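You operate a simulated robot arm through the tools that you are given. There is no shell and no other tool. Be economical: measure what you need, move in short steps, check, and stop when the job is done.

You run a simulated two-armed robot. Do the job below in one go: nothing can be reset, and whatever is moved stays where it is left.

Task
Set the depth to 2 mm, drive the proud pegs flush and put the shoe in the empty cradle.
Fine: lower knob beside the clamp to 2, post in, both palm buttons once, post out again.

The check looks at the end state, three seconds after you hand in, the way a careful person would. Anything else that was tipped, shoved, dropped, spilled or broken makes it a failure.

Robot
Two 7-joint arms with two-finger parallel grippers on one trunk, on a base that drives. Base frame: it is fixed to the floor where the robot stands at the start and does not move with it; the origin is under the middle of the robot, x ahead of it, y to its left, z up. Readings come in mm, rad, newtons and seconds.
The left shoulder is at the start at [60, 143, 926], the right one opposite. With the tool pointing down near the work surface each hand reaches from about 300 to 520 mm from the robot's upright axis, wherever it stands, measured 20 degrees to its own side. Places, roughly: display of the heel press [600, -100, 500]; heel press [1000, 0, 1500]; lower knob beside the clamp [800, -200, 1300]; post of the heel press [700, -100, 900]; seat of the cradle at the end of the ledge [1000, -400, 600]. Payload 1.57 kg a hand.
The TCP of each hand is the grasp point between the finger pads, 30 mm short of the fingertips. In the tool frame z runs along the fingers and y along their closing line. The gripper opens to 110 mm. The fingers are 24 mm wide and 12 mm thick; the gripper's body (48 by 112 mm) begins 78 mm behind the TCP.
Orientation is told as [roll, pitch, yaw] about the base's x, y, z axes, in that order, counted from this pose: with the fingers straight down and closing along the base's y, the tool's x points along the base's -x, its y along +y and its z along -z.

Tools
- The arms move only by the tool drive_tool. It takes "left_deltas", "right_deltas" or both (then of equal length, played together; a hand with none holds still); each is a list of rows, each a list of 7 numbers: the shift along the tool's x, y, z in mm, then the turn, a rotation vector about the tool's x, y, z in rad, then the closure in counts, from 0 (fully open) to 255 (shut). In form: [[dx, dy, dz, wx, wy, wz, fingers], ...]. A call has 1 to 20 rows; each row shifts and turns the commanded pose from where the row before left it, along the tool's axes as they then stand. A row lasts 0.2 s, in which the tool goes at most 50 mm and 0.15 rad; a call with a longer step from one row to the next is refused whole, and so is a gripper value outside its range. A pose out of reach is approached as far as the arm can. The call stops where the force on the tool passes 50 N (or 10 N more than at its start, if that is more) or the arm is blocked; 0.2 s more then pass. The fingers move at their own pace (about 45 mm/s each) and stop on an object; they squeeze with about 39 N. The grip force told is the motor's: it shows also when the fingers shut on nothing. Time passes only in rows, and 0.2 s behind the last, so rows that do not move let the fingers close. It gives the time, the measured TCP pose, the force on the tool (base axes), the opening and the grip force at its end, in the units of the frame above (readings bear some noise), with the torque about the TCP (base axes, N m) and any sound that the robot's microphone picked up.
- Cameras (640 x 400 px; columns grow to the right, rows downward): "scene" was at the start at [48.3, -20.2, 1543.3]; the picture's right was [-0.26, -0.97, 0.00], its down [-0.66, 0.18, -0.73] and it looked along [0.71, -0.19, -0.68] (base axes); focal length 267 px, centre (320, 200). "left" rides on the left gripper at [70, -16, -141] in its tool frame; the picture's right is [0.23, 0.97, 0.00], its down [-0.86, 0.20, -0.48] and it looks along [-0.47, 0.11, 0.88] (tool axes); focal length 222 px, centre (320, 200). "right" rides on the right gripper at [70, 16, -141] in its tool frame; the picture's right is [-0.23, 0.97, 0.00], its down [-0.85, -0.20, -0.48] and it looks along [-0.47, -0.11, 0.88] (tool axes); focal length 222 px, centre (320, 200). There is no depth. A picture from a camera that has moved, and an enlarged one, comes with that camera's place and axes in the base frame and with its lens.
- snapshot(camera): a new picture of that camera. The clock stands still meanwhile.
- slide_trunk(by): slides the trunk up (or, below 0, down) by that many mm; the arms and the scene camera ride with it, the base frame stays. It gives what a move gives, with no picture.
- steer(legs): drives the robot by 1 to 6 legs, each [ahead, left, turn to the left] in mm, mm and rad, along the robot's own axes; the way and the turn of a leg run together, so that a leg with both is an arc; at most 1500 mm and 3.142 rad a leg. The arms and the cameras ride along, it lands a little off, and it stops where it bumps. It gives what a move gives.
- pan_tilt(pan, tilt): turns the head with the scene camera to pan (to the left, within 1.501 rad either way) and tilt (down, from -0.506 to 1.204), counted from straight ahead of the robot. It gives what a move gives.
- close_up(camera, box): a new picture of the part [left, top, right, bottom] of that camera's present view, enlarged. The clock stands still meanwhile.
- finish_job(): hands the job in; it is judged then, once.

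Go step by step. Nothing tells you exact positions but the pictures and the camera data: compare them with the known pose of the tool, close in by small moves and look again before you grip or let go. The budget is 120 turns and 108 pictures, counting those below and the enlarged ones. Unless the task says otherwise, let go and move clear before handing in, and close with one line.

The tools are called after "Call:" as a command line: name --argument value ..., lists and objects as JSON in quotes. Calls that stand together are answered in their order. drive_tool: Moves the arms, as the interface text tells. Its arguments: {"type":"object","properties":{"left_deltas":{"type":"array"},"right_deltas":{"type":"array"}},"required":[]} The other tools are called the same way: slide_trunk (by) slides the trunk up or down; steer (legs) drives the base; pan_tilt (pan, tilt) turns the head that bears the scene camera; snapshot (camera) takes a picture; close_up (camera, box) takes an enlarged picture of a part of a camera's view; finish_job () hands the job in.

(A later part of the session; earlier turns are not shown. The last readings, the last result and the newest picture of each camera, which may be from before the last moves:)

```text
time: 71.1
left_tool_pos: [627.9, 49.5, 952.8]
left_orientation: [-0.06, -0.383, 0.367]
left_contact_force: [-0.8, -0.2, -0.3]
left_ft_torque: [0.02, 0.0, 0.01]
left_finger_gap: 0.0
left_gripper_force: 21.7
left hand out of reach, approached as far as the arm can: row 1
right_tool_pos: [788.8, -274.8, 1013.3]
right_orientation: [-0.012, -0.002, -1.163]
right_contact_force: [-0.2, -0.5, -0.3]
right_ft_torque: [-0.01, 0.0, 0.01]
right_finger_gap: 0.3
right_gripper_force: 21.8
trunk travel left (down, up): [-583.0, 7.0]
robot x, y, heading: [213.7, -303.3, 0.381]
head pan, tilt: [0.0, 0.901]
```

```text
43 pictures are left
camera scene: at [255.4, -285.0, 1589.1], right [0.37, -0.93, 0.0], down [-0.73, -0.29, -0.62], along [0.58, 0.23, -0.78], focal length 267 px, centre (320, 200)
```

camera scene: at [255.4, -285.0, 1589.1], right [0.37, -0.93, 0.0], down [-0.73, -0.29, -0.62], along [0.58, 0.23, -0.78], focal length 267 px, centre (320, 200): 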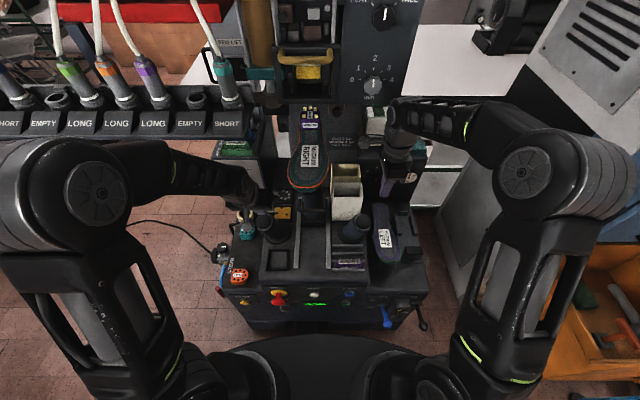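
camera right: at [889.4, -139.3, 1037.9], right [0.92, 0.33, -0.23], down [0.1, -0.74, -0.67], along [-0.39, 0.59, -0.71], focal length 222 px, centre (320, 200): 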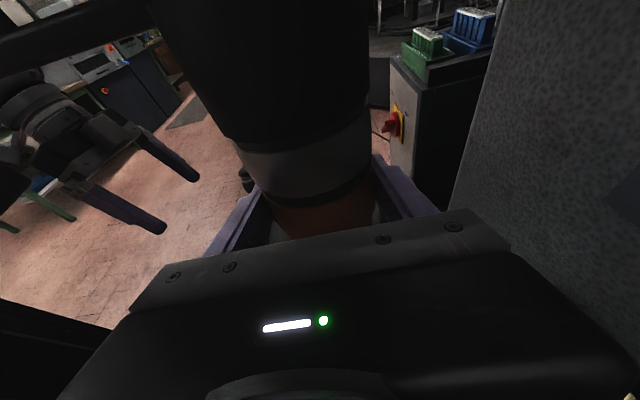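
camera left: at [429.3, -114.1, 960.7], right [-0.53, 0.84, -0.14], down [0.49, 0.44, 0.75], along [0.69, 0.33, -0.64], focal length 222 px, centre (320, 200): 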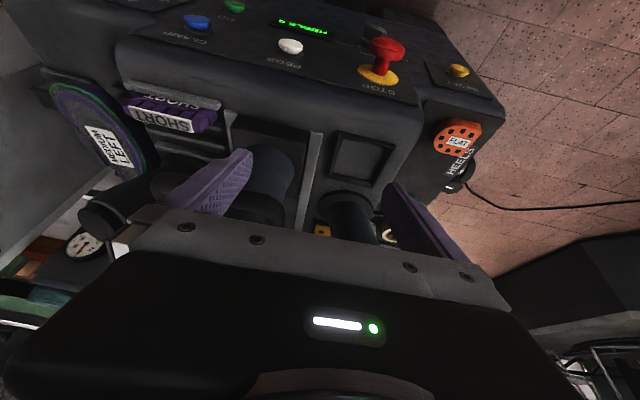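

Call:
close_up --camera "left" --box '[160, 60, 480, 260]'

Call:
close_up --camera "right" --box '[160, 60, 480, 260]'

Call:
close_up --camera "scene" --box '[200, 140, 440, 300]'

```text
2.00 times, centred on (320, 160) of left
camera zoom: at [519.5, 0.3, 1058.6], right [-0.52, 0.84, -0.14], down [0.5, 0.43, 0.75], along [0.69, 0.33, -0.64], focal length 444 px, centre (320, 280)
```

zoom: 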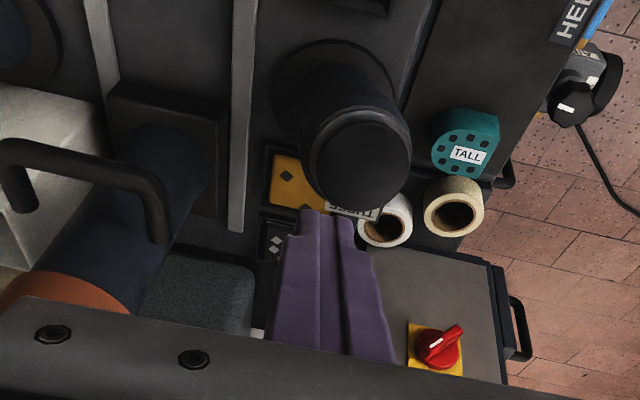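

```text
2.00 times, centred on (320, 160) of right
camera zoom: at [778.4, -202.2, 1154.5], right [0.98, 0.18, -0.01], down [0.16, -0.86, 0.48], along [0.08, -0.48, -0.88], focal length 444 px, centre (320, 280)
```

zoom: 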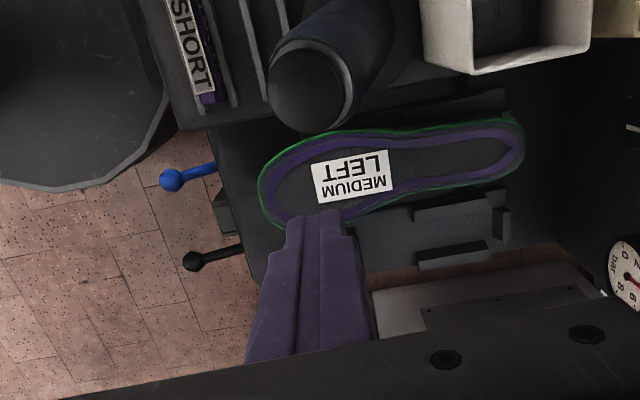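

```text
2.50 times, centred on (320, 220) of scene
camera zoom: at [255.4, -285.0, 1589.1], right [0.37, -0.93, 0.0], down [-0.73, -0.29, -0.62], along [0.58, 0.23, -0.78], focal length 667 px, centre (320, 150)
```

zoom: 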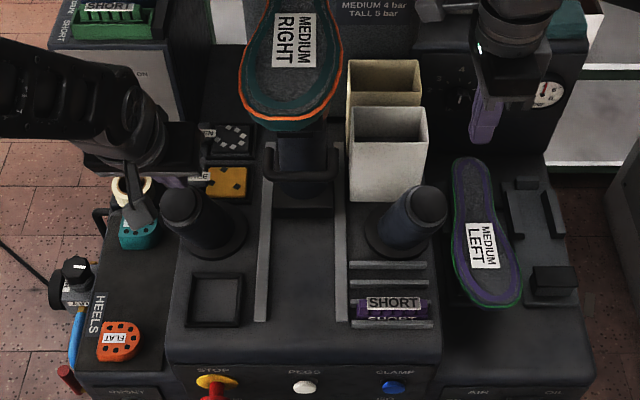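

The close-ups put the palm tops at (545, −143) and (545, +190) in the robot's axes, z about 840. I'll move both fingertips to about 20 mm above them.

Call:
drive_tool --right_deltas '[[22, 1, 0, 0, 0, 0, 255], [22, 1, 0, 0, 0, 0, 255], [0, 0, 40, 0, 0, 0, 255], [0, 0, 43, 0, 0, 0, 255], [0, 0, 40, 0, 0, 0, 255], [0, 0, 0, 0, 0, 0, 255]]' --left_deltas '[[-16, 19, 5, 0, 0, 0, 255], [6, 0, 16, 0, 0, 0, 255], [6, 0, 16, 0, 0, 0, 255], [6, 0, 15, 0, 0, 0, 255], [5, 0, 15, 0, 0, 0, 255], [0, 0, 0, 0, 0, 0, 255]]'

Call:
close_up --camera "left" --box '[160, 60, 480, 260]'

Call:
close_up --camera "right" --box '[160, 60, 480, 260]'

Call:
close_up --camera "scene" --box '[200, 140, 440, 300]'

```text
time: 72.5
left_tool_pos: [641.7, 72.1, 888.0]
left_orientation: [-0.061, -0.383, 0.366]
left_contact_force: [-0.1, 0.5, 0.4]
left_ft_torque: [-0.03, 0.01, 0.01]
left_finger_gap: 0.1
left_gripper_force: 21.5
right_tool_pos: [770.0, -233.2, 889.0]
right_orientation: [-0.013, 0.0, -1.163]
right_contact_force: [0.7, 0.0, 0.1]
right_ft_torque: [0.01, 0.02, 0.0]
right_finger_gap: 0.0
right_gripper_force: 21.7
trunk travel left (down, up): [-583.0, 7.0]
robot x, y, heading: [217.9, -303.8, 0.378]
head pan, tilt: [0.0, 0.901]
```

```text
2.00 times, centred on (320, 160) of left
camera zoom: at [534.2, 22.7, 993.3], right [-0.52, 0.84, -0.14], down [0.5, 0.43, 0.75], along [0.69, 0.33, -0.64], focal length 444 px, centre (320, 280)
```

zoom: 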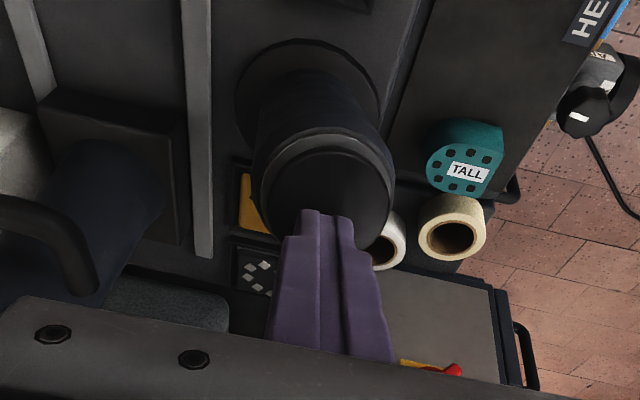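

```text
2.00 times, centred on (320, 160) of right
camera zoom: at [760.5, -161.9, 1030.7], right [0.98, 0.18, -0.01], down [0.16, -0.86, 0.48], along [0.08, -0.48, -0.88], focal length 444 px, centre (320, 280)
```

zoom: 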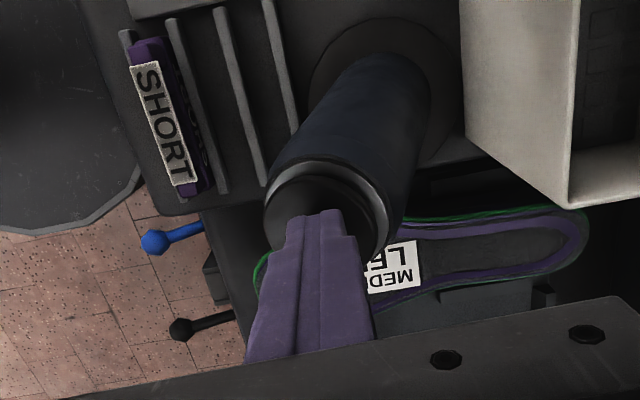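

```text
2.50 times, centred on (320, 220) of scene
camera zoom: at [255.9, -284.9, 1589.2], right [0.37, -0.93, 0.0], down [-0.73, -0.29, -0.62], along [0.58, 0.23, -0.78], focal length 667 px, centre (320, 150)
```

zoom: 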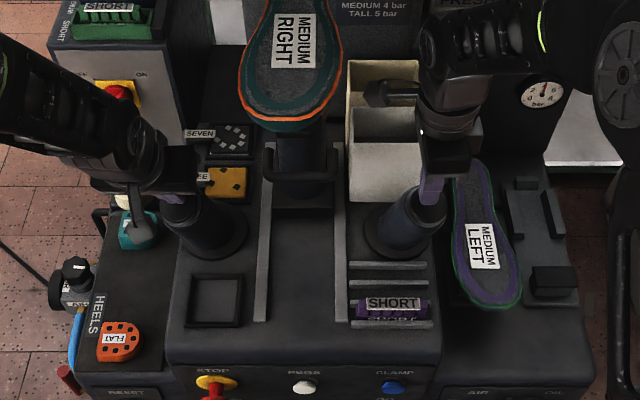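

Both fingertips are centred over the caps. I'll go down gently 12 mm and read the forces.

Call:
drive_tool --right_deltas '[[0, 0, 4, 0, 0, 0, 255], [0, 0, 4, 0, 0, 0, 255], [0, 0, 4, 0, 0, 0, 255]]' --left_deltas '[[1.5, 0, 3.7, 0, 0, 0, 255], [1.5, 0, 3.7, 0, 0, 0, 255], [1.5, 0, 3.7, 0, 0, 0, 255]]'

Call:
close_up --camera "left" --box '[240, 110, 400, 210]'

Call:
close_up --camera "right" --box '[240, 110, 400, 210]'

```text
time: 73.3
left_tool_pos: [641.3, 72.0, 877.6]
left_orientation: [-0.061, -0.389, 0.367]
left_contact_force: [2.6, 1.9, 10.1]
left_ft_torque: [-0.06, -0.13, 0.06]
left_finger_gap: 0.0
left_gripper_force: 21.9
right_tool_pos: [771.5, -231.6, 880.7]
right_orientation: [-0.009, 0.0, -1.163]
right_contact_force: [-0.1, -0.5, 13.8]
right_ft_torque: [0.18, -0.07, 0.01]
right_finger_gap: 0.1
right_gripper_force: 21.6
trunk travel left (down, up): [-583.0, 7.0]
robot x, y, heading: [218.2, -303.7, 0.38]
head pan, tilt: [0.0, 0.901]
heard: click, click
```

```text
4.00 times, centred on (320, 160) of left
camera zoom: at [533.5, 22.1, 982.7], right [-0.52, 0.84, -0.14], down [0.49, 0.43, 0.76], along [0.7, 0.33, -0.64], focal length 888 px, centre (320, 360)
```

zoom: 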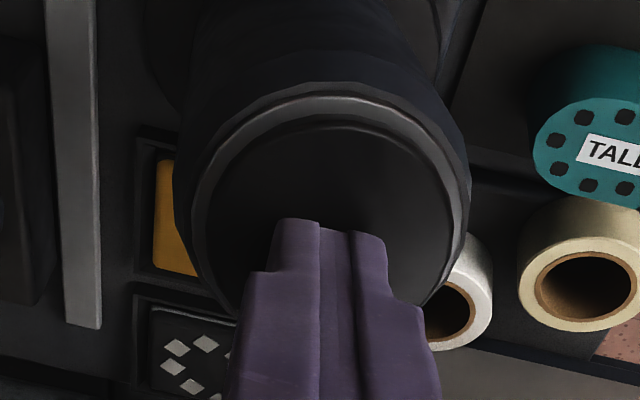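

```text
4.00 times, centred on (320, 160) of right
camera zoom: at [760.5, -160.8, 1021.2], right [0.98, 0.18, -0.01], down [0.16, -0.86, 0.48], along [0.08, -0.47, -0.88], focal length 888 px, centre (320, 360)
```

zoom: 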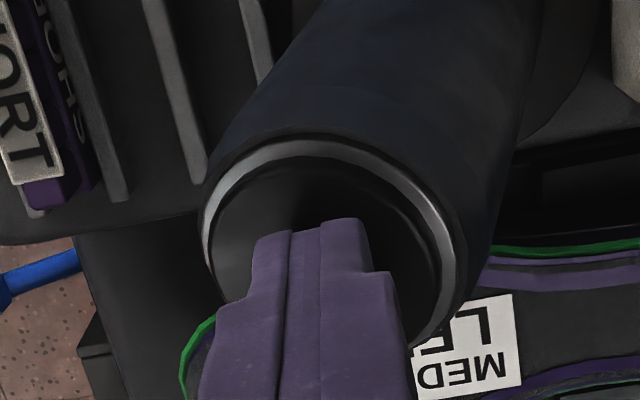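

Two clicks: both buttons are down together. I'll hold still for a moment so the press stroke can run.

Call:
drive_tool --right_deltas '[[0, 0, 0, 0, 0, 0, 255], [0, 0, 0, 0, 0, 0, 255], [0, 0, 0, 0, 0, 0, 255], [0, 0, 0, 0, 0, 0, 255], [0, 0, 0, 0, 0, 0, 255]]' --left_deltas '[[0, 0, 0, 0, 0, 0, 255], [0, 0, 0, 0, 0, 0, 255], [0, 0, 0, 0, 0, 0, 255], [0, 0, 0, 0, 0, 0, 255], [0, 0, 0, 0, 0, 0, 255]]'

Call:
snapshot --camera "scene"

```text
time: 74.5
left_tool_pos: [639.7, 69.0, 876.5]
left_orientation: [-0.062, -0.384, 0.367]
left_contact_force: [-2.5, 2.2, 8.4]
left_ft_torque: [-0.01, -0.01, -0.02]
left_finger_gap: 0.0
left_gripper_force: 21.1
right_tool_pos: [770.2, -232.8, 878.5]
right_orientation: [-0.012, -0.001, -1.163]
right_contact_force: [-2.5, -3.3, 15.4]
right_ft_torque: [0.07, 0.03, 0.0]
right_finger_gap: 0.2
right_gripper_force: 21.3
trunk travel left (down, up): [-583.0, 7.0]
robot x, y, heading: [221.6, -303.3, 0.377]
head pan, tilt: [0.0, 0.901]
```

```text
34 pictures are left
camera scene: at [253.3, -285.3, 1589.2], right [0.37, -0.93, 0.0], down [-0.73, -0.29, -0.62], along [0.58, 0.23, -0.78], focal length 267 px, centre (320, 200)
```

scene: 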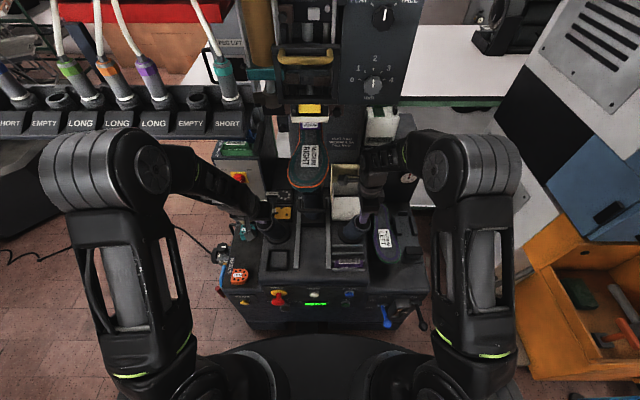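

The ram has come down on the heel. I'll keep holding until it goes back up.

Call:
drive_tool --right_deltas '[[0, 0, 0, 0, 0, 0, 255], [0, 0, 0, 0, 0, 0, 255], [0, 0, 0, 0, 0, 0, 255], [0, 0, 0, 0, 0, 0, 255], [0, 0, 0, 0, 0, 0, 255], [0, 0, 0, 0, 0, 0, 255], [0, 0, 0, 0, 0, 0, 255], [0, 0, 0, 0, 0, 0, 255]]' --left_deltas '[[0, 0, 0, 0, 0, 0, 255], [0, 0, 0, 0, 0, 0, 255], [0, 0, 0, 0, 0, 0, 255], [0, 0, 0, 0, 0, 0, 255], [0, 0, 0, 0, 0, 0, 255], [0, 0, 0, 0, 0, 0, 255], [0, 0, 0, 0, 0, 0, 255], [0, 0, 0, 0, 0, 0, 255]]'

Call:
close_up --camera "scene" --box '[240, 30, 400, 190]'

```text
time: 76.3
left_tool_pos: [639.5, 70.1, 876.8]
left_orientation: [-0.061, -0.387, 0.367]
left_contact_force: [-3.8, -1.5, 7.2]
left_ft_torque: [-0.05, 0.1, -0.03]
left_finger_gap: 0.0
left_gripper_force: 21.2
right_tool_pos: [769.8, -233.3, 879.6]
right_orientation: [-0.01, 0.0, -1.161]
right_contact_force: [-3.1, -4.3, 12.9]
right_ft_torque: [0.04, 0.02, 0.01]
right_finger_gap: 0.0
right_gripper_force: 20.9
trunk travel left (down, up): [-583.0, 7.0]
robot x, y, heading: [219.0, -302.6, 0.381]
head pan, tilt: [0.0, 0.901]
```

```text
2.50 times, centred on (320, 110) of scene
camera zoom: at [253.1, -285.6, 1589.3], right [0.37, -0.93, 0.0], down [-0.73, -0.29, -0.62], along [0.58, 0.23, -0.78], focal length 667 px, centre (320, 425)
```

zoom: 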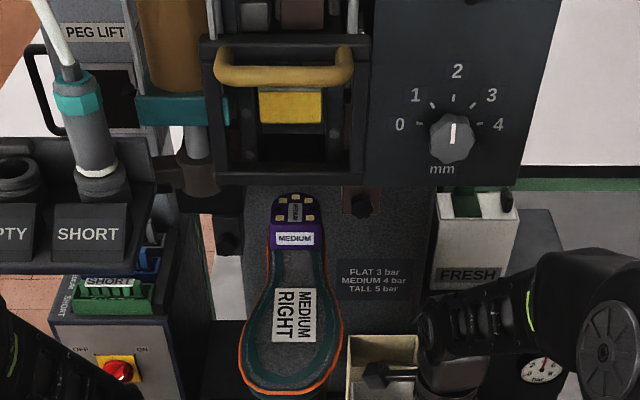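

The pegs look flush and the ram is back up. I'll lift both hands together, draw the left one back, and re-pose the right for gripping the post.

Call:
drive_tool --right_deltas '[[0, 0, -40, 0, 0, 0, 255], [0, 0, -43, 0, 0, 0, 255], [0, 0, -45, 0, 0, 0, 255], [-22, 0, 0, 0, 0, 0, 255], [-22, 0, 0, 0, 0, 0, 200], [0, 0, 0, 0, 0.14, 0, 0], [0, 0, 0, 0, 0.14, 0, 0], [0, 0, 0, 0, 0.14, 0, 0], [0, 0, 0, 0, 0.14, 0, 0], [0, 0, 0, 0, 0.14, 0, 0], [0, 0, 0, 0, 0.14, 0, 0], [0, 0, 0, 0, 0.14, 0, 0], [0, 0, 0, 0, 0.14, 0, 0], [0, 0, 0, 0, 0.14, 0, 0]]' --left_deltas '[[-15, 0, -37, 0, 0, 0, 255], [-15, 0, -37, 0, 0, 0, 255], [35, 0, -15, 0, 0, 0, 255], [35, 0, -15, 0, 0, 0, 255], [35, 0, -15, 0, 0, 0, 255], [35, 0, -15, 0, 0, 0, 255], [0, 0, 0, 0, 0, 0, 255], [0, 0, 0, 0, 0, 0, 255], [0, 0, 0, 0, 0, 0, 255], [0, 0, 0, 0, 0, 0, 255], [0, 0, 0, 0, 0, 0, 255], [0, 0, 0, 0, 0, 0, 255], [0, 0, 0, 0, 0, 0, 255], [0, 0, 0, 0, 0, 0, 255]]'

Call:
close_up --camera "scene" --box '[280, 90, 340, 150]'

Call:
snapshot --camera "scene"

```text
time: 79.3
left_tool_pos: [513.8, 30.9, 959.6]
left_orientation: [-0.059, -0.384, 0.367]
left_contact_force: [0.3, -0.9, 0.1]
left_ft_torque: [0.01, 0.02, 0.01]
left_finger_gap: 0.0
left_gripper_force: 21.2
left hand out of reach, approached as far as the arm can: row 6
right_tool_pos: [790.7, -272.5, 1007.6]
right_orientation: [-0.038, 1.262, -1.197]
right_contact_force: [0.6, -0.2, -0.5]
right_ft_torque: [0.04, 0.01, 0.0]
right_finger_gap: 109.9
right_gripper_force: 0.0
trunk travel left (down, up): [-583.0, 7.0]
robot x, y, heading: [211.3, -303.3, 0.385]
head pan, tilt: [0.0, 0.901]
```

```text
6.67 times, centred on (310, 120) of scene
camera zoom: at [256.3, -285.4, 1589.2], right [0.37, -0.93, 0.0], down [-0.73, -0.29, -0.62], along [0.58, 0.23, -0.78], focal length 1779 px, centre (387, 733)
```

zoom: 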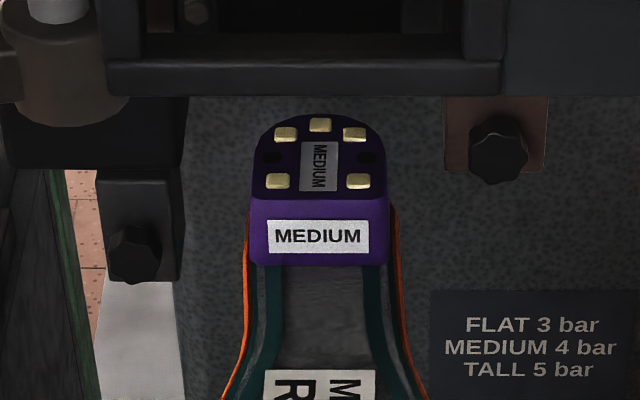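

```text
31 pictures are left
camera scene: at [256.3, -285.4, 1589.2], right [0.37, -0.93, 0.0], down [-0.73, -0.29, -0.62], along [0.58, 0.23, -0.78], focal length 267 px, centre (320, 200)
```

scene: 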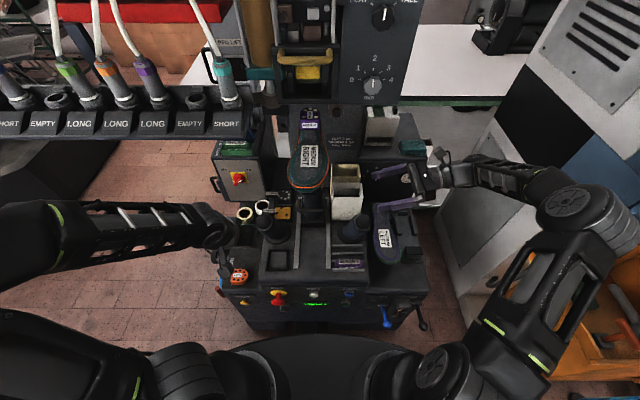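

The pegs are flush. Now bring the right hand back to the post in its inner position.

Call:
drive_tool --right_deltas '[[0, 30, 0, 0, 0, 0, 0], [0, 30, 0, 0, 0, 0, 0], [0, 30, 0, 0, 0, 0, 0], [0, 29, 0, 0, 0, 0, 0], [-12, 0, 30, 0, 0, 0, 0], [-12, 0, 30, 0, 0, 0, 0], [-13, 0, 30, 0, 0, 0, 0], [0, 0, 0, 0, 0, 0, 0]]'

Call:
snapshot --camera "right"

```text
time: 81.1
left_tool_pos: [511.4, 30.6, 959.5]
left_orientation: [-0.061, -0.382, 0.367]
left_contact_force: [0.0, 0.9, -0.2]
left_ft_torque: [-0.02, 0.01, 0.0]
left_finger_gap: 0.0
left_gripper_force: 21.6
right_tool_pos: [806.8, -183.2, 944.3]
right_orientation: [-0.038, 1.259, -1.199]
right_contact_force: [0.5, -0.3, 0.1]
right_ft_torque: [0.01, -0.03, -0.01]
right_finger_gap: 109.9
right_gripper_force: 0.1
right hand out of reach, approached as far as the arm can: row 2, 3, 4
trunk travel left (down, up): [-583.0, 7.0]
robot x, y, heading: [217.6, -303.3, 0.378]
head pan, tilt: [0.0, 0.901]
```

```text
30 pictures are left
camera right: at [869.3, -280.0, 1053.5], right [0.92, 0.32, -0.23], down [0.09, -0.74, -0.66], along [-0.38, 0.59, -0.71], focal length 222 px, centre (320, 200)
```

right: 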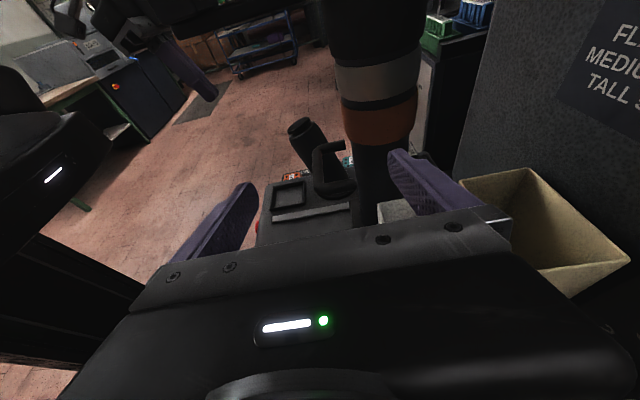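

Call:
drive_tool --right_deltas '[[0, 25, 0, 0, 0, 0, 0], [0, 25, 0, 0, 0, 0, 0], [0, 20, 0, 0, 0, 0, 0], [0, 0, 0, 0, 0, 0, 0]]'

Call:
snapshot --camera "right"

```text
time: 82.1
left_tool_pos: [513.2, 29.8, 959.6]
left_orientation: [-0.062, -0.381, 0.365]
left_contact_force: [0.6, 0.2, -0.9]
left_ft_torque: [-0.02, 0.01, 0.02]
left_finger_gap: 0.2
left_gripper_force: 21.7
right_tool_pos: [863.0, -161.1, 943.2]
right_orientation: [-0.043, 1.259, -1.206]
right_contact_force: [0.9, 0.4, -1.4]
right_ft_torque: [0.01, 0.0, 0.01]
right_finger_gap: 110.0
right_gripper_force: 0.0
right hand out of reach, approached as far as the arm can: row 3
trunk travel left (down, up): [-583.0, 7.0]
robot x, y, heading: [212.0, -302.4, 0.38]
head pan, tilt: [0.0, 0.901]
```

```text
29 pictures are left
camera right: at [924.3, -256.8, 1052.1], right [0.92, 0.32, -0.23], down [0.09, -0.74, -0.66], along [-0.38, 0.59, -0.71], focal length 222 px, centre (320, 200)
```

right: 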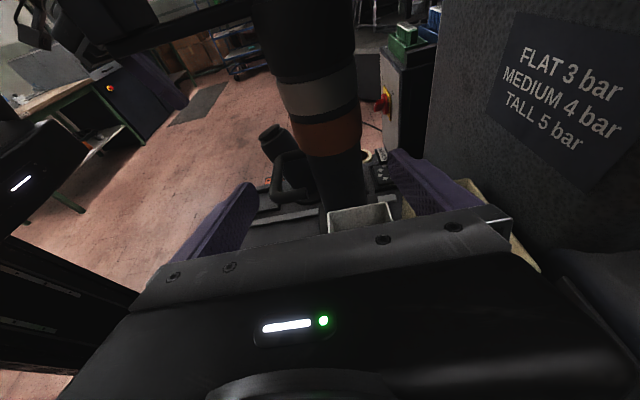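

Centred again. Moving in and gripping.

Call:
drive_tool --right_deltas '[[9.5, 1, 29, 0, 0, 0, 0], [9.5, 1, 29, 0, 0, 0, 0], [9.5, 1, 29, 0, 0, 0, 0], [9, 1, 29, 0, 0, 0, 0], [0, 0, 0, 0, 0, 0, 0], [0, 0, 0, 0, 0, 0, 60], [0, 0, 0, 0, 0, 0, 255], [0, 0, 0, 0, 0, 0, 255], [0, 0, 0, 0, 0, 0, 255]]'

```text
time: 84.1
left_tool_pos: [511.7, 29.1, 959.0]
left_orientation: [-0.061, -0.383, 0.367]
left_contact_force: [-0.6, -1.0, 0.0]
left_ft_torque: [-0.03, 0.0, -0.01]
left_finger_gap: 0.0
left_gripper_force: 21.4
right_tool_pos: [818.4, -45.5, 944.6]
right_orientation: [-0.042, 1.26, -1.197]
right_contact_force: [-0.4, 0.7, -2.0]
right_ft_torque: [0.86, -0.25, 0.3]
right_finger_gap: 75.9
right_gripper_force: 30.0
trunk travel left (down, up): [-583.0, 7.0]
robot x, y, heading: [213.7, -301.4, 0.383]
head pan, tilt: [0.0, 0.901]
```

Call:
drive_tool --right_deltas '[[0, -10, 0, 0, 0, 0, 255], [0, -15, 0, 0, 0, 0, 255], [0, -15, 0, 0, 0, 0, 255], [0, -15, 0, 0, 0, 0, 255], [0, -15, 0, 0, 0, 0, 255], [0, -15, 0, 0, 0, 0, 255], [0, -15, 0, 0, 0, 0, 255], [0, -15, 0, 0, 0, 0, 255], [0, -15, 0, 0, 0, 0, 255], [0, -10, 0, 0, 0, 0, 255], [0, -8, 0, 0, 0, 0, 255]]'

Call:
drive_tool --right_deltas '[[0, -8, 0, 0, 0, 0, 255], [0, -6, 0, 0, 0, 0, 255], [0, -6, 0, 0, 0, 0, 255], [0, -6, 0, 0, 0, 0, 255], [0, -6, 0, 0, 0, 0, 255]]'

Call:
close_up --camera "scene" --box '[240, 110, 440, 290]'

```text
time: 86.5
left_tool_pos: [510.4, 31.8, 959.6]
left_orientation: [-0.061, -0.384, 0.366]
left_contact_force: [0.0, -1.0, -0.9]
left_ft_torque: [0.0, -0.01, 0.04]
left_finger_gap: 0.2
left_gripper_force: 21.3
right_tool_pos: [677.8, -103.2, 944.6]
right_orientation: [-0.046, 1.258, -1.203]
right_contact_force: [-12.2, 23.8, -7.7]
right_ft_torque: [0.7, -0.93, 0.2]
right_finger_gap: 75.6
right_gripper_force: 45.3
trunk travel left (down, up): [-583.0, 7.0]
robot x, y, heading: [211.8, -305.6, 0.381]
head pan, tilt: [0.0, 0.901]
```

```text
time: 87.4
left_tool_pos: [512.4, 32.0, 957.7]
left_orientation: [-0.063, -0.382, 0.367]
left_contact_force: [-0.4, -0.6, 0.3]
left_ft_torque: [0.03, -0.01, 0.01]
left_finger_gap: 0.0
left_gripper_force: 21.2
right_tool_pos: [670.2, -111.5, 945.8]
right_orientation: [-0.023, 1.256, -1.207]
right_contact_force: [11.1, 28.9, -10.7]
right_ft_torque: [-0.55, 0.0, -0.36]
right_finger_gap: 75.6
right_gripper_force: 44.8
trunk travel left (down, up): [-583.0, 7.0]
robot x, y, heading: [214.9, -301.4, 0.381]
head pan, tilt: [0.0, 0.901]
stopped in row 4 (right hand): the force on the tool passed its limit (the readings are from after the stop); the commanded pose is now the measured one
```

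```text
2.22 times, centred on (340, 200) of scene
camera zoom: at [257.1, -282.1, 1588.7], right [0.37, -0.93, 0.0], down [-0.73, -0.29, -0.62], along [0.58, 0.23, -0.79], focal length 593 px, centre (276, 200)
```

zoom: 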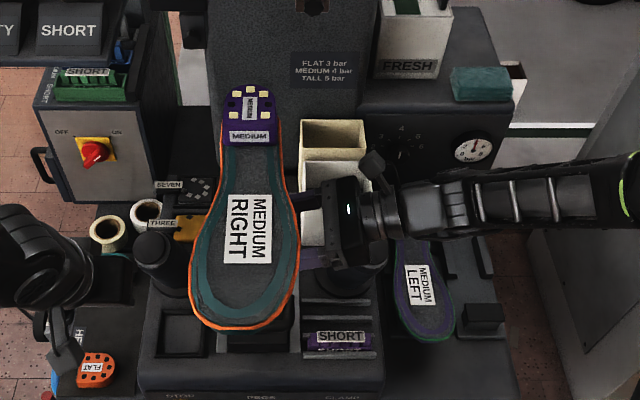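

The post is back at its outer stop. I'll release it and withdraw to the right, then look at the shoe from the side.

Call:
drive_tool --right_deltas '[[0, 0, 0, 0, 0, 0, 120], [0, 0, 0, 0, 0, 0, 0], [0, 0, 0, 0, 0, 0, 0], [0, 0, 0, 0, 0, 0, 0], [0, 0, 0, 0, 0, 0, 0], [-9.5, 0, -29, 0, 0, 0, 0], [-9.5, 0, -29, 0, 0, 0, 0], [-9.5, 0, -29, 0, 0, 0, 0], [-9.5, 0, -29, 0, 0, 0, 0], [20, 0, -35, 0, 0, 0, 0], [30, 0, -35, 0, 0, 0, 0], [30, 0, -35, 0, 0, 0, 0], [0, 0, 0, 0, 0, 0, 0]]'

Call:
snapshot --camera "right"

```text
time: 90.2
left_tool_pos: [512.0, 31.4, 959.4]
left_orientation: [-0.06, -0.384, 0.367]
left_contact_force: [0.9, 0.6, 0.0]
left_ft_torque: [0.01, 0.0, -0.05]
left_finger_gap: 0.2
left_gripper_force: 21.3
right_tool_pos: [744.8, -294.0, 1057.3]
right_orientation: [-0.025, 1.256, -1.203]
right_contact_force: [-0.8, 0.4, 0.6]
right_ft_torque: [-0.02, 0.02, 0.03]
right_finger_gap: 110.1
right_gripper_force: 0.1
trunk travel left (down, up): [-583.0, 7.0]
robot x, y, heading: [213.0, -304.3, 0.382]
head pan, tilt: [0.0, 0.901]
```

```text
27 pictures are left
camera right: at [803.5, -391.2, 1167.9], right [0.93, 0.31, -0.22], down [0.08, -0.74, -0.66], along [-0.37, 0.6, -0.71], focal length 222 px, centre (320, 200)
```

right: 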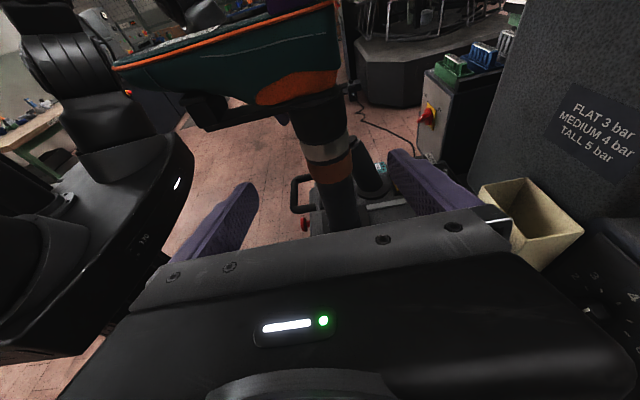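

The shoe's sole is at z≈1134, spanning 272–530 mm ahead at 28 mm left; the waist (about 70 mm wide) is near 428 ahead. I'll reorient the right hand to point down and grip across the waist.

Call:
drive_tool --right_deltas '[[0, 0, 0, 0, -0.14, 0, 0], [0, 0, 0, 0, -0.14, 0, 0], [0, 0, 0, 0, -0.14, 0, 0], [0, 0, 0, 0, -0.14, 0, 0], [0, 0, 0, 0, -0.14, 0, 0], [0, 0, 0, 0, -0.14, 0, 0], [0, 0, 0, 0, -0.14, 0, 0], [0, 0, 0, 0, -0.14, 0, 0], [0, 0, 0, 0, -0.136, 0, 0], [0, 0, 0, 0, 0, -0.143, 0], [0, 0, 0, 0, 0, -0.143, 0], [0, 0, 0, 0, 0, -0.143, 0], [0, 0, 0, 0, 0, -0.143, 0], [0, 0, 0, 0, 0, -0.143, 0], [0, 0, 0, 0, 0, -0.143, 0], [0, 0, 0, 0, 0, -0.143, 0], [0, 0, 0, 0, 0, -0.143, 0], [0, 0, 0, 0, 0, -0.143, 0], [0, 0, 0, 0, 0, -0.143, 0], [0, 0, 0, 0, 0, -0.15, 0]]'

Call:
drive_tool --right_deltas '[[0, 0, -20, 0, -0.133, 0, 0], [0, 0, -30, 0, -0.133, 0, 0], [0, 0, -30, 0, -0.133, 0, 0], [0, 0, -25, 0, 0, 0, 0], [0, 0, -25, 0, 0, 0, 0], [0, 0, 0, 0, 0, 0, 0]]'

```text
time: 94.4
left_tool_pos: [511.4, 30.2, 958.6]
left_orientation: [-0.061, -0.383, 0.364]
left_contact_force: [-0.1, 0.4, 0.8]
left_ft_torque: [-0.02, 0.01, 0.03]
left_finger_gap: 0.0
left_gripper_force: 21.5
right_tool_pos: [743.0, -297.1, 1056.0]
right_orientation: [0.001, 0.005, 0.402]
right_contact_force: [-0.2, 1.2, 0.0]
right_ft_torque: [-0.01, 0.0, -0.05]
right_finger_gap: 109.9
right_gripper_force: 0.1
trunk travel left (down, up): [-583.0, 7.0]
robot x, y, heading: [215.4, -299.9, 0.382]
head pan, tilt: [0.0, 0.901]
```

```text
time: 95.8
left_tool_pos: [513.6, 29.8, 959.5]
left_orientation: [-0.061, -0.383, 0.364]
left_contact_force: [0.8, -0.5, -0.3]
left_ft_torque: [0.01, 0.01, 0.0]
left_finger_gap: 0.0
left_gripper_force: 21.4
right_tool_pos: [719.1, -308.4, 1181.5]
right_orientation: [0.003, -0.393, 0.396]
right_contact_force: [0.0, -0.7, -0.2]
right_ft_torque: [0.02, 0.03, -0.01]
right_finger_gap: 110.2
right_gripper_force: 0.1
trunk travel left (down, up): [-583.0, 7.0]
robot x, y, heading: [215.6, -303.8, 0.378]
head pan, tilt: [0.0, 0.901]
```

Call:
drive_tool --right_deltas '[[6, 36, -8, 0, 0, 0, 0], [6, 36, -4, 0, 0, 0, 0], [6, 37, -4, 0, 0, 0, 0], [6, 37, -4, 0, 0, 0, 0], [6, 37, -4, 0, 0, 0, 0], [5, 37, -4, 0, 0, 0, 0], [0, 0, 0, 0, 0, 0, 0]]'

Call:
snapshot --camera "right"

Call:
snapshot --camera "scene"

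```text
time: 97.4
left_tool_pos: [513.3, 30.2, 959.7]
left_orientation: [-0.06, -0.381, 0.366]
left_contact_force: [0.5, -0.3, -0.3]
left_ft_torque: [0.0, 0.04, 0.03]
left_finger_gap: 0.0
left_gripper_force: 20.9
right_tool_pos: [593.3, -124.6, 1193.4]
right_orientation: [0.001, -0.393, 0.397]
right_contact_force: [-0.6, -0.1, 0.9]
right_ft_torque: [0.03, -0.03, 0.0]
right_finger_gap: 110.1
right_gripper_force: 0.0
trunk travel left (down, up): [-583.0, 7.0]
robot x, y, heading: [214.3, -302.8, 0.384]
head pan, tilt: [0.0, 0.901]
```

```text
26 pictures are left
camera right: at [477.7, -155.7, 1297.4], right [-0.18, 0.98, 0.09], down [0.64, 0.05, 0.77], along [0.75, 0.2, -0.63], focal length 222 px, centre (320, 200)
```

right: 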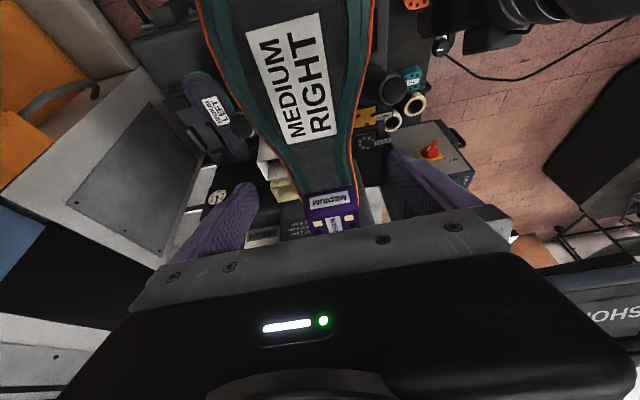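

```text
25 pictures are left
camera scene: at [256.5, -285.6, 1589.1], right [0.37, -0.93, 0.0], down [-0.73, -0.29, -0.62], along [0.58, 0.23, -0.78], focal length 267 px, centre (320, 200)
```

scene: 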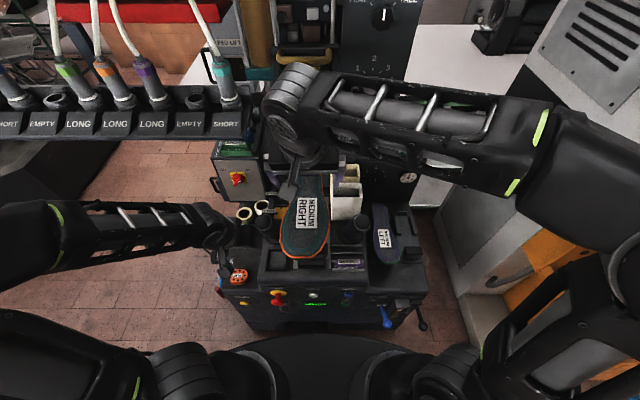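

Fingers straddle the waist. Descending vertically and gripping.

Call:
drive_tool --right_deltas '[[7.3, -1, 22.2, 0, 0, 0, 0], [7.3, -1, 22.2, 0, 0, 0, 0], [7.3, 0, 22.2, 0, 0, 0, 0], [7.3, 0, 22.2, 0, 0, 0, 0], [0, 0, 0, 0, 0, 0, 0]]'

Call:
snapshot --camera "right"

```text
time: 98.6
left_tool_pos: [513.2, 27.0, 959.9]
left_orientation: [-0.059, -0.383, 0.362]
left_contact_force: [-0.8, 0.4, -0.2]
left_ft_torque: [-0.05, -0.07, -0.04]
left_finger_gap: 0.0
left_gripper_force: 21.0
right_tool_pos: [599.5, -123.0, 1100.8]
right_orientation: [0.003, -0.391, 0.393]
right_contact_force: [0.9, 0.3, 0.1]
right_ft_torque: [-0.08, 0.01, 0.02]
right_finger_gap: 110.1
right_gripper_force: 0.0
trunk travel left (down, up): [-583.0, 7.0]
robot x, y, heading: [211.9, -301.0, 0.381]
head pan, tilt: [0.0, 0.901]
```

```text
24 pictures are left
camera right: at [484.2, -153.8, 1204.2], right [-0.18, 0.98, 0.09], down [0.64, 0.05, 0.77], along [0.75, 0.2, -0.63], focal length 222 px, centre (320, 200)
```

right: 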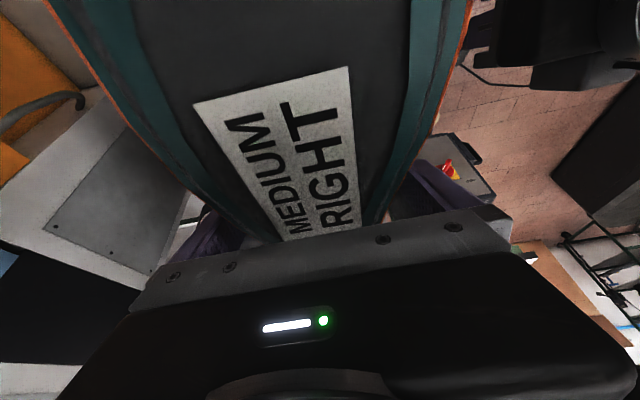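

Call:
drive_tool --right_deltas '[[0, 0, 0, 0, 0, 0, 60], [0, 0, 0, 0, 0, 0, 90], [0, 0, 0, 0, 0, 0, 140], [0, 0, 0, 0, 0, 0, 255], [0, 0, 0, 0, 0, 0, 255]]'

```text
time: 99.8
left_tool_pos: [511.2, 30.0, 960.0]
left_orientation: [-0.062, -0.383, 0.364]
left_contact_force: [-0.9, -0.3, -0.6]
left_ft_torque: [-0.04, -0.06, -0.02]
left_finger_gap: 0.1
left_gripper_force: 21.6
right_tool_pos: [597.9, -121.3, 1100.3]
right_orientation: [0.003, -0.393, 0.398]
right_contact_force: [0.0, -2.7, 1.2]
right_ft_torque: [-0.04, -0.04, -0.02]
right_finger_gap: 75.5
right_gripper_force: 39.1
trunk travel left (down, up): [-583.0, 7.0]
robot x, y, heading: [214.1, -305.6, 0.375]
head pan, tilt: [0.0, 0.901]
```

Gripped at 75.5 mm with little side force. Lifting straight up in steps.

Call:
drive_tool --right_deltas '[[-2, 0, -4.6, 0, 0, 0, 255], [-3.8, 0, -9.2, 0, 0, 0, 255], [-3.8, 0, -9.2, 0, 0, 0, 255], [-5.7, 0, -13.9, 0, 0, 0, 255]]'

Call:
drive_tool --right_deltas '[[-5.7, 0, -13.9, 0, 0, 0, 255], [-5.7, 0, -13.9, 0, 0, 0, 255], [-5.7, 0, -13.9, 0, 0, 0, 255], [-5.7, 0, -13.9, 0, 0, 0, 255], [0, 0, 0, 0, 0, 0, 255]]'

Call:
snapshot --camera "scene"

Call:
snapshot --camera "left"

```text
time: 100.8
left_tool_pos: [512.2, 32.4, 958.5]
left_orientation: [-0.061, -0.382, 0.366]
left_contact_force: [-0.1, -0.3, -0.3]
left_ft_torque: [-0.04, -0.04, 0.02]
left_finger_gap: 0.0
left_gripper_force: 21.0
right_tool_pos: [599.1, -118.8, 1138.8]
right_orientation: [0.002, -0.391, 0.398]
right_contact_force: [0.5, 0.7, -8.1]
right_ft_torque: [-0.01, 0.07, 0.02]
right_finger_gap: 74.9
right_gripper_force: 39.2
trunk travel left (down, up): [-583.0, 7.0]
robot x, y, heading: [217.1, -303.9, 0.378]
head pan, tilt: [0.0, 0.901]
```

```text
time: 102.0
left_tool_pos: [513.5, 28.6, 958.9]
left_orientation: [-0.061, -0.383, 0.365]
left_contact_force: [0.2, -0.1, 0.5]
left_ft_torque: [-0.01, 0.04, 0.02]
left_finger_gap: 0.0
left_gripper_force: 20.7
right_tool_pos: [599.9, -123.9, 1198.6]
right_orientation: [0.003, -0.391, 0.395]
right_contact_force: [-0.2, 0.0, -8.0]
right_ft_torque: [0.0, 0.09, 0.0]
right_finger_gap: 75.2
right_gripper_force: 39.2
trunk travel left (down, up): [-583.0, 7.0]
robot x, y, heading: [216.0, -303.3, 0.382]
head pan, tilt: [0.0, 0.901]
```

```text
23 pictures are left
camera scene: at [256.8, -284.9, 1589.0], right [0.37, -0.93, 0.0], down [-0.73, -0.29, -0.62], along [0.58, 0.23, -0.78], focal length 267 px, centre (320, 200)
```

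scene: 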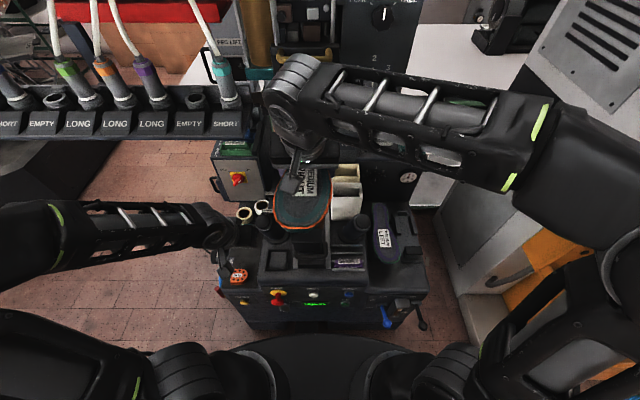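

```text
22 pictures are left
camera left: at [405.8, -19.6, 1065.3], right [-0.52, 0.84, -0.14], down [0.5, 0.43, 0.75], along [0.69, 0.32, -0.65], focal length 222 px, centre (320, 200)
```

left: 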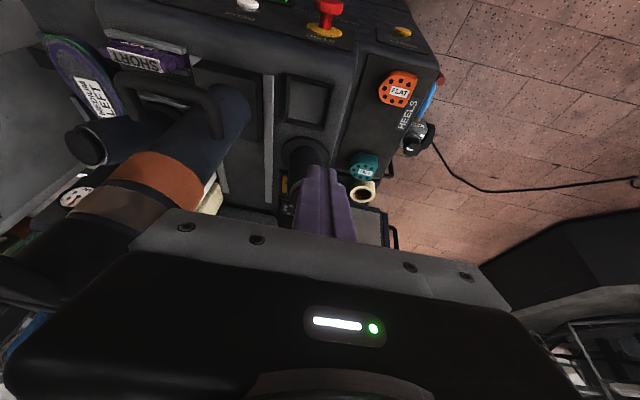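

The shoe is free (about 0.8 kg). The empty cradle is about (614 ahead, 349 right), too far, so I'll raise a bit more, back off, shift right 200 mm, and come forward again.

Call:
drive_tool --right_deltas '[[-3.8, 0, -9.2, 0, 0, 0, 255], [-3.8, 0, -9.2, 0, 0, 0, 255], [0, 0, 0, 0, 0, 0, 255]]'

Call:
steer --legs '[[-80, 0, 0], [0, -200, 0], [65, 0, 0]]'

Call:
snapshot --camera "scene"

```text
time: 102.8
left_tool_pos: [511.4, 29.3, 959.2]
left_orientation: [-0.061, -0.381, 0.362]
left_contact_force: [-0.1, -1.3, 0.7]
left_ft_torque: [0.04, 0.0, 0.01]
left_finger_gap: 0.1
left_gripper_force: 21.4
right_tool_pos: [598.4, -122.1, 1220.5]
right_orientation: [0.001, -0.392, 0.397]
right_contact_force: [0.1, 0.8, -7.0]
right_ft_torque: [-0.03, 0.03, 0.01]
right_finger_gap: 75.2
right_gripper_force: 38.8
trunk travel left (down, up): [-583.0, 7.0]
robot x, y, heading: [211.1, -303.5, 0.379]
head pan, tilt: [0.0, 0.901]
```

```text
time: 104.8
left_tool_pos: [487.6, -120.0, 959.5]
left_orientation: [-0.059, -0.378, 0.39]
left_contact_force: [-0.1, 0.2, 0.4]
left_ft_torque: [0.02, 0.02, 0.01]
left_finger_gap: 0.0
left_gripper_force: 21.1
right_tool_pos: [575.9, -277.8, 1217.0]
right_orientation: [-0.004, -0.388, 0.4]
right_contact_force: [-0.5, 1.4, -8.0]
right_ft_torque: [-0.07, 0.06, -0.04]
right_finger_gap: 75.1
right_gripper_force: 38.9
trunk travel left (down, up): [-583.0, 7.0]
robot x, y, heading: [194.8, -459.4, 0.374]
head pan, tilt: [0.0, 0.901]
stopped in leg 2: the force on the tool passed its limit (the readings are from after the stop); the commanded pose is now the measured one
```

```text
21 pictures are left
camera scene: at [231.8, -439.9, 1589.0], right [0.37, -0.93, 0.0], down [-0.73, -0.29, -0.62], along [0.58, 0.23, -0.78], focal length 267 px, centre (320, 200)
```

scene: 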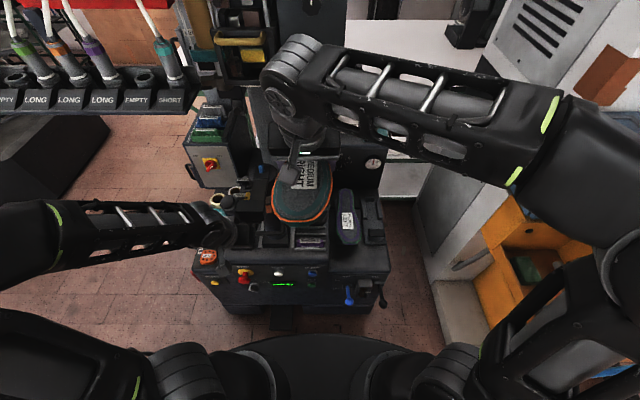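

The left hand's body bumped something on the way right, probably the bare jack on the post. I'll move the left hand back to its left and check.

Call:
drive_tool --left_deltas '[[0, 30, 0, 0, 0, 0, 255], [0, 35, 0, 0, 0, 0, 255], [0, 35, 0, 0, 0, 0, 255], [0, 35, 0, 0, 0, 0, 255], [0, 0, 0, 0, 0, 0, 255]]'

Call:
snapshot --camera "left"

Call:
close_up --camera "scene" --box '[180, 140, 420, 320]'

```text
time: 106.0
left_tool_pos: [438.3, 4.8, 952.1]
left_orientation: [-0.059, -0.375, 0.388]
left_contact_force: [-0.6, 0.7, -0.4]
left_ft_torque: [0.02, 0.01, 0.0]
left_finger_gap: 0.2
left_gripper_force: 20.9
right_tool_pos: [575.1, -281.5, 1219.3]
right_orientation: [-0.001, -0.388, 0.397]
right_contact_force: [-0.5, 0.7, -7.9]
right_ft_torque: [0.01, 0.01, -0.02]
right_finger_gap: 74.9
right_gripper_force: 38.8
trunk travel left (down, up): [-583.0, 7.0]
robot x, y, heading: [191.8, -458.5, 0.377]
head pan, tilt: [0.0, 0.901]
```

```text
20 pictures are left
camera left: at [331.5, -47.2, 1059.1], right [-0.55, 0.83, -0.14], down [0.49, 0.45, 0.75], along [0.68, 0.34, -0.65], focal length 222 px, centre (320, 200)
```

left: 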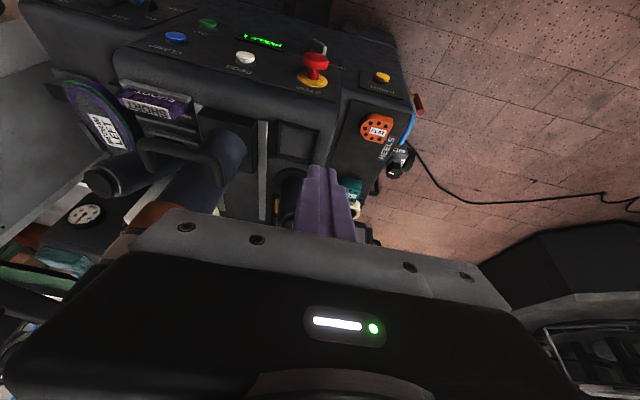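

```text
2.22 times, centred on (300, 230) of scene
camera zoom: at [232.0, -441.9, 1589.1], right [0.37, -0.93, 0.0], down [-0.73, -0.29, -0.62], along [0.58, 0.23, -0.78], focal length 593 px, centre (364, 133)
```

zoom: 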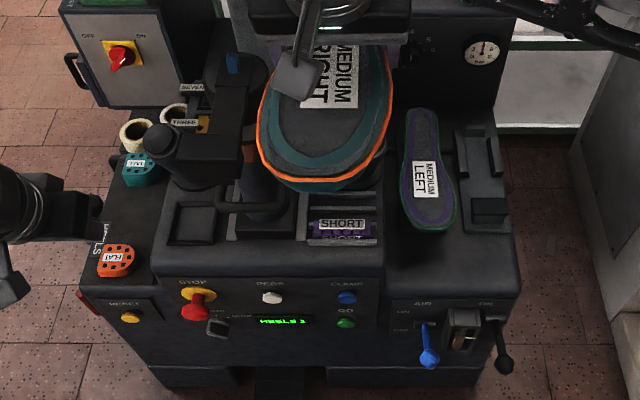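

No harm visible: the post is still out, the display reads HEELS 1. Finishing the shift to the right and forward, then looking at the empty cradle closely.

Call:
steer --legs '[[0, -50, 0], [60, 0, 0]]'

Call:
pan_tilt --pan -0.25 --tilt 0.9

Call:
close_up --camera "scene" --box '[260, 120, 400, 240]'

```text
time: 107.5
left_tool_pos: [513.3, -19.5, 952.4]
left_orientation: [-0.06, -0.374, 0.39]
left_contact_force: [-0.2, 0.2, -0.4]
left_ft_torque: [-0.02, 0.01, -0.01]
left_finger_gap: 0.0
left_gripper_force: 21.5
right_tool_pos: [652.7, -302.8, 1216.9]
right_orientation: [0.001, -0.388, 0.395]
right_contact_force: [1.8, 0.9, -7.5]
right_ft_torque: [-0.05, 0.05, -0.04]
right_finger_gap: 75.0
right_gripper_force: 39.8
trunk travel left (down, up): [-583.0, 7.0]
robot x, y, heading: [267.2, -485.6, 0.373]
head pan, tilt: [0.0, 0.901]
```

```text
time: 108.3
left_tool_pos: [510.7, -19.0, 951.8]
left_orientation: [-0.059, -0.378, 0.389]
left_contact_force: [0.5, 0.7, 0.4]
left_ft_torque: [-0.02, 0.0, 0.03]
left_finger_gap: 0.0
left_gripper_force: 20.9
right_tool_pos: [649.4, -304.5, 1219.1]
right_orientation: [-0.002, -0.389, 0.397]
right_contact_force: [-0.7, -0.2, -7.9]
right_ft_torque: [-0.05, 0.04, 0.0]
right_finger_gap: 74.8
right_gripper_force: 38.8
trunk travel left (down, up): [-583.0, 7.0]
robot x, y, heading: [267.5, -486.1, 0.382]
head pan, tilt: [-0.25, 0.901]
```

```text
3.33 times, centred on (330, 180) of scene
camera zoom: at [310.9, -483.4, 1589.1], right [0.13, -0.99, 0.0], down [-0.78, -0.1, -0.62], along [0.62, 0.08, -0.78], focal length 889 px, centre (287, 267)
```

zoom: 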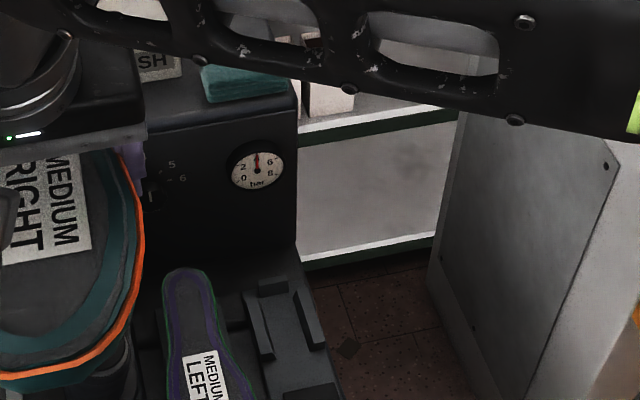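

Call:
close_up --camera "scene" --box '[290, 190, 400, 280]'

Call:
snapshot --camera "right"

```text
4.44 times, centred on (345, 235) of scene
camera zoom: at [310.9, -483.4, 1589.1], right [0.13, -0.99, 0.0], down [-0.78, -0.1, -0.62], along [0.62, 0.08, -0.78], focal length 1186 px, centre (209, 44)
```

zoom: 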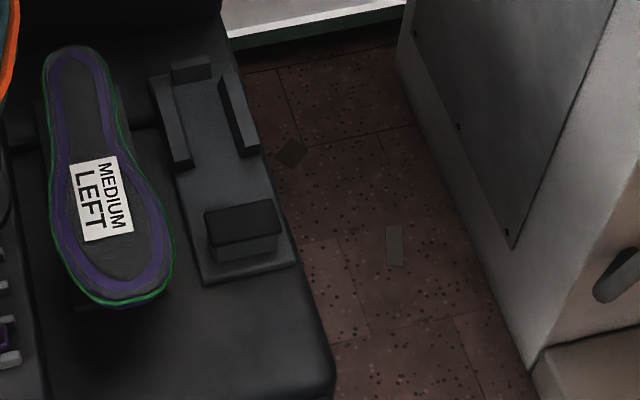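

```text
16 pictures are left
camera right: at [535.3, -334.1, 1322.6], right [-0.18, 0.98, 0.09], down [0.64, 0.05, 0.77], along [0.75, 0.19, -0.64], focal length 222 px, centre (320, 200)
```

right: 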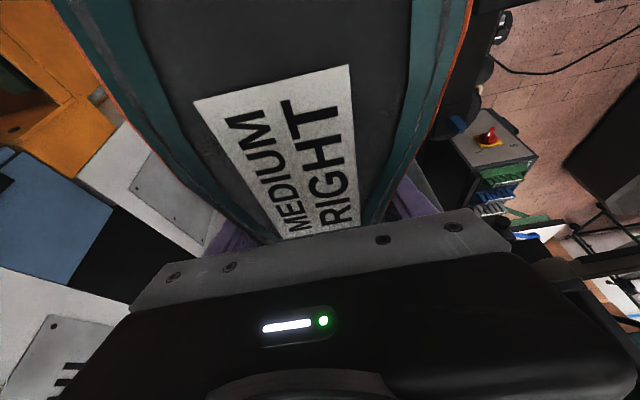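

The empty cradle centre comes out at about world (918,-417) for my grip point, heel end against the rear stop, and the seated grip height near z 668. I'll move right first, then forward and down in steps.

Call:
drive_tool --right_deltas '[[0, -34.6, 0, 0, 0, 0, 255], [0, -34.6, 0, 0, 0, 0, 255], [0, -34.6, 0, 0, 0, 0, 255], [0, -34.6, 0, 0, 0, 0, 255], [0, -34.7, 0, 0, 0, 0, 255], [0, -34.7, 0, 0, 0, 0, 255], [0, 0, 44, 0, 0, 0, 255], [0, 0, 44, 0, 0, 0, 255], [0, 0, 44, 0, 0, 0, 255], [0, 0, 44, 0, 0, 0, 255], [0, 0, 44, 0, 0, 0, 255], [0, 0, 44, 0, 0, 0, 255], [0, 0, 0, 0, 0, 0, 255]]'

Call:
snapshot --camera "scene"

```text
time: 111.1
left_tool_pos: [511.1, -19.7, 952.5]
left_orientation: [-0.059, -0.378, 0.391]
left_contact_force: [-0.7, -0.2, -0.1]
left_ft_torque: [0.0, 0.0, -0.01]
left_finger_gap: 0.2
left_gripper_force: 21.0
right_tool_pos: [823.6, -457.6, 973.9]
right_orientation: [0.0, -0.39, 0.397]
right_contact_force: [0.0, 0.1, -7.7]
right_ft_torque: [-0.02, 0.06, 0.02]
right_finger_gap: 74.5
right_gripper_force: 39.2
trunk travel left (down, up): [-583.0, 7.0]
robot x, y, heading: [265.1, -484.0, 0.379]
head pan, tilt: [-0.25, 0.901]
```

```text
15 pictures are left
camera scene: at [310.5, -483.9, 1589.1], right [0.13, -0.99, 0.0], down [-0.78, -0.1, -0.62], along [0.62, 0.08, -0.78], focal length 267 px, centre (320, 200)
```

scene: 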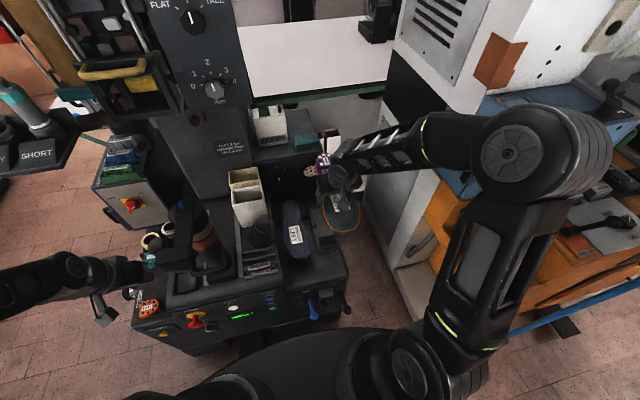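

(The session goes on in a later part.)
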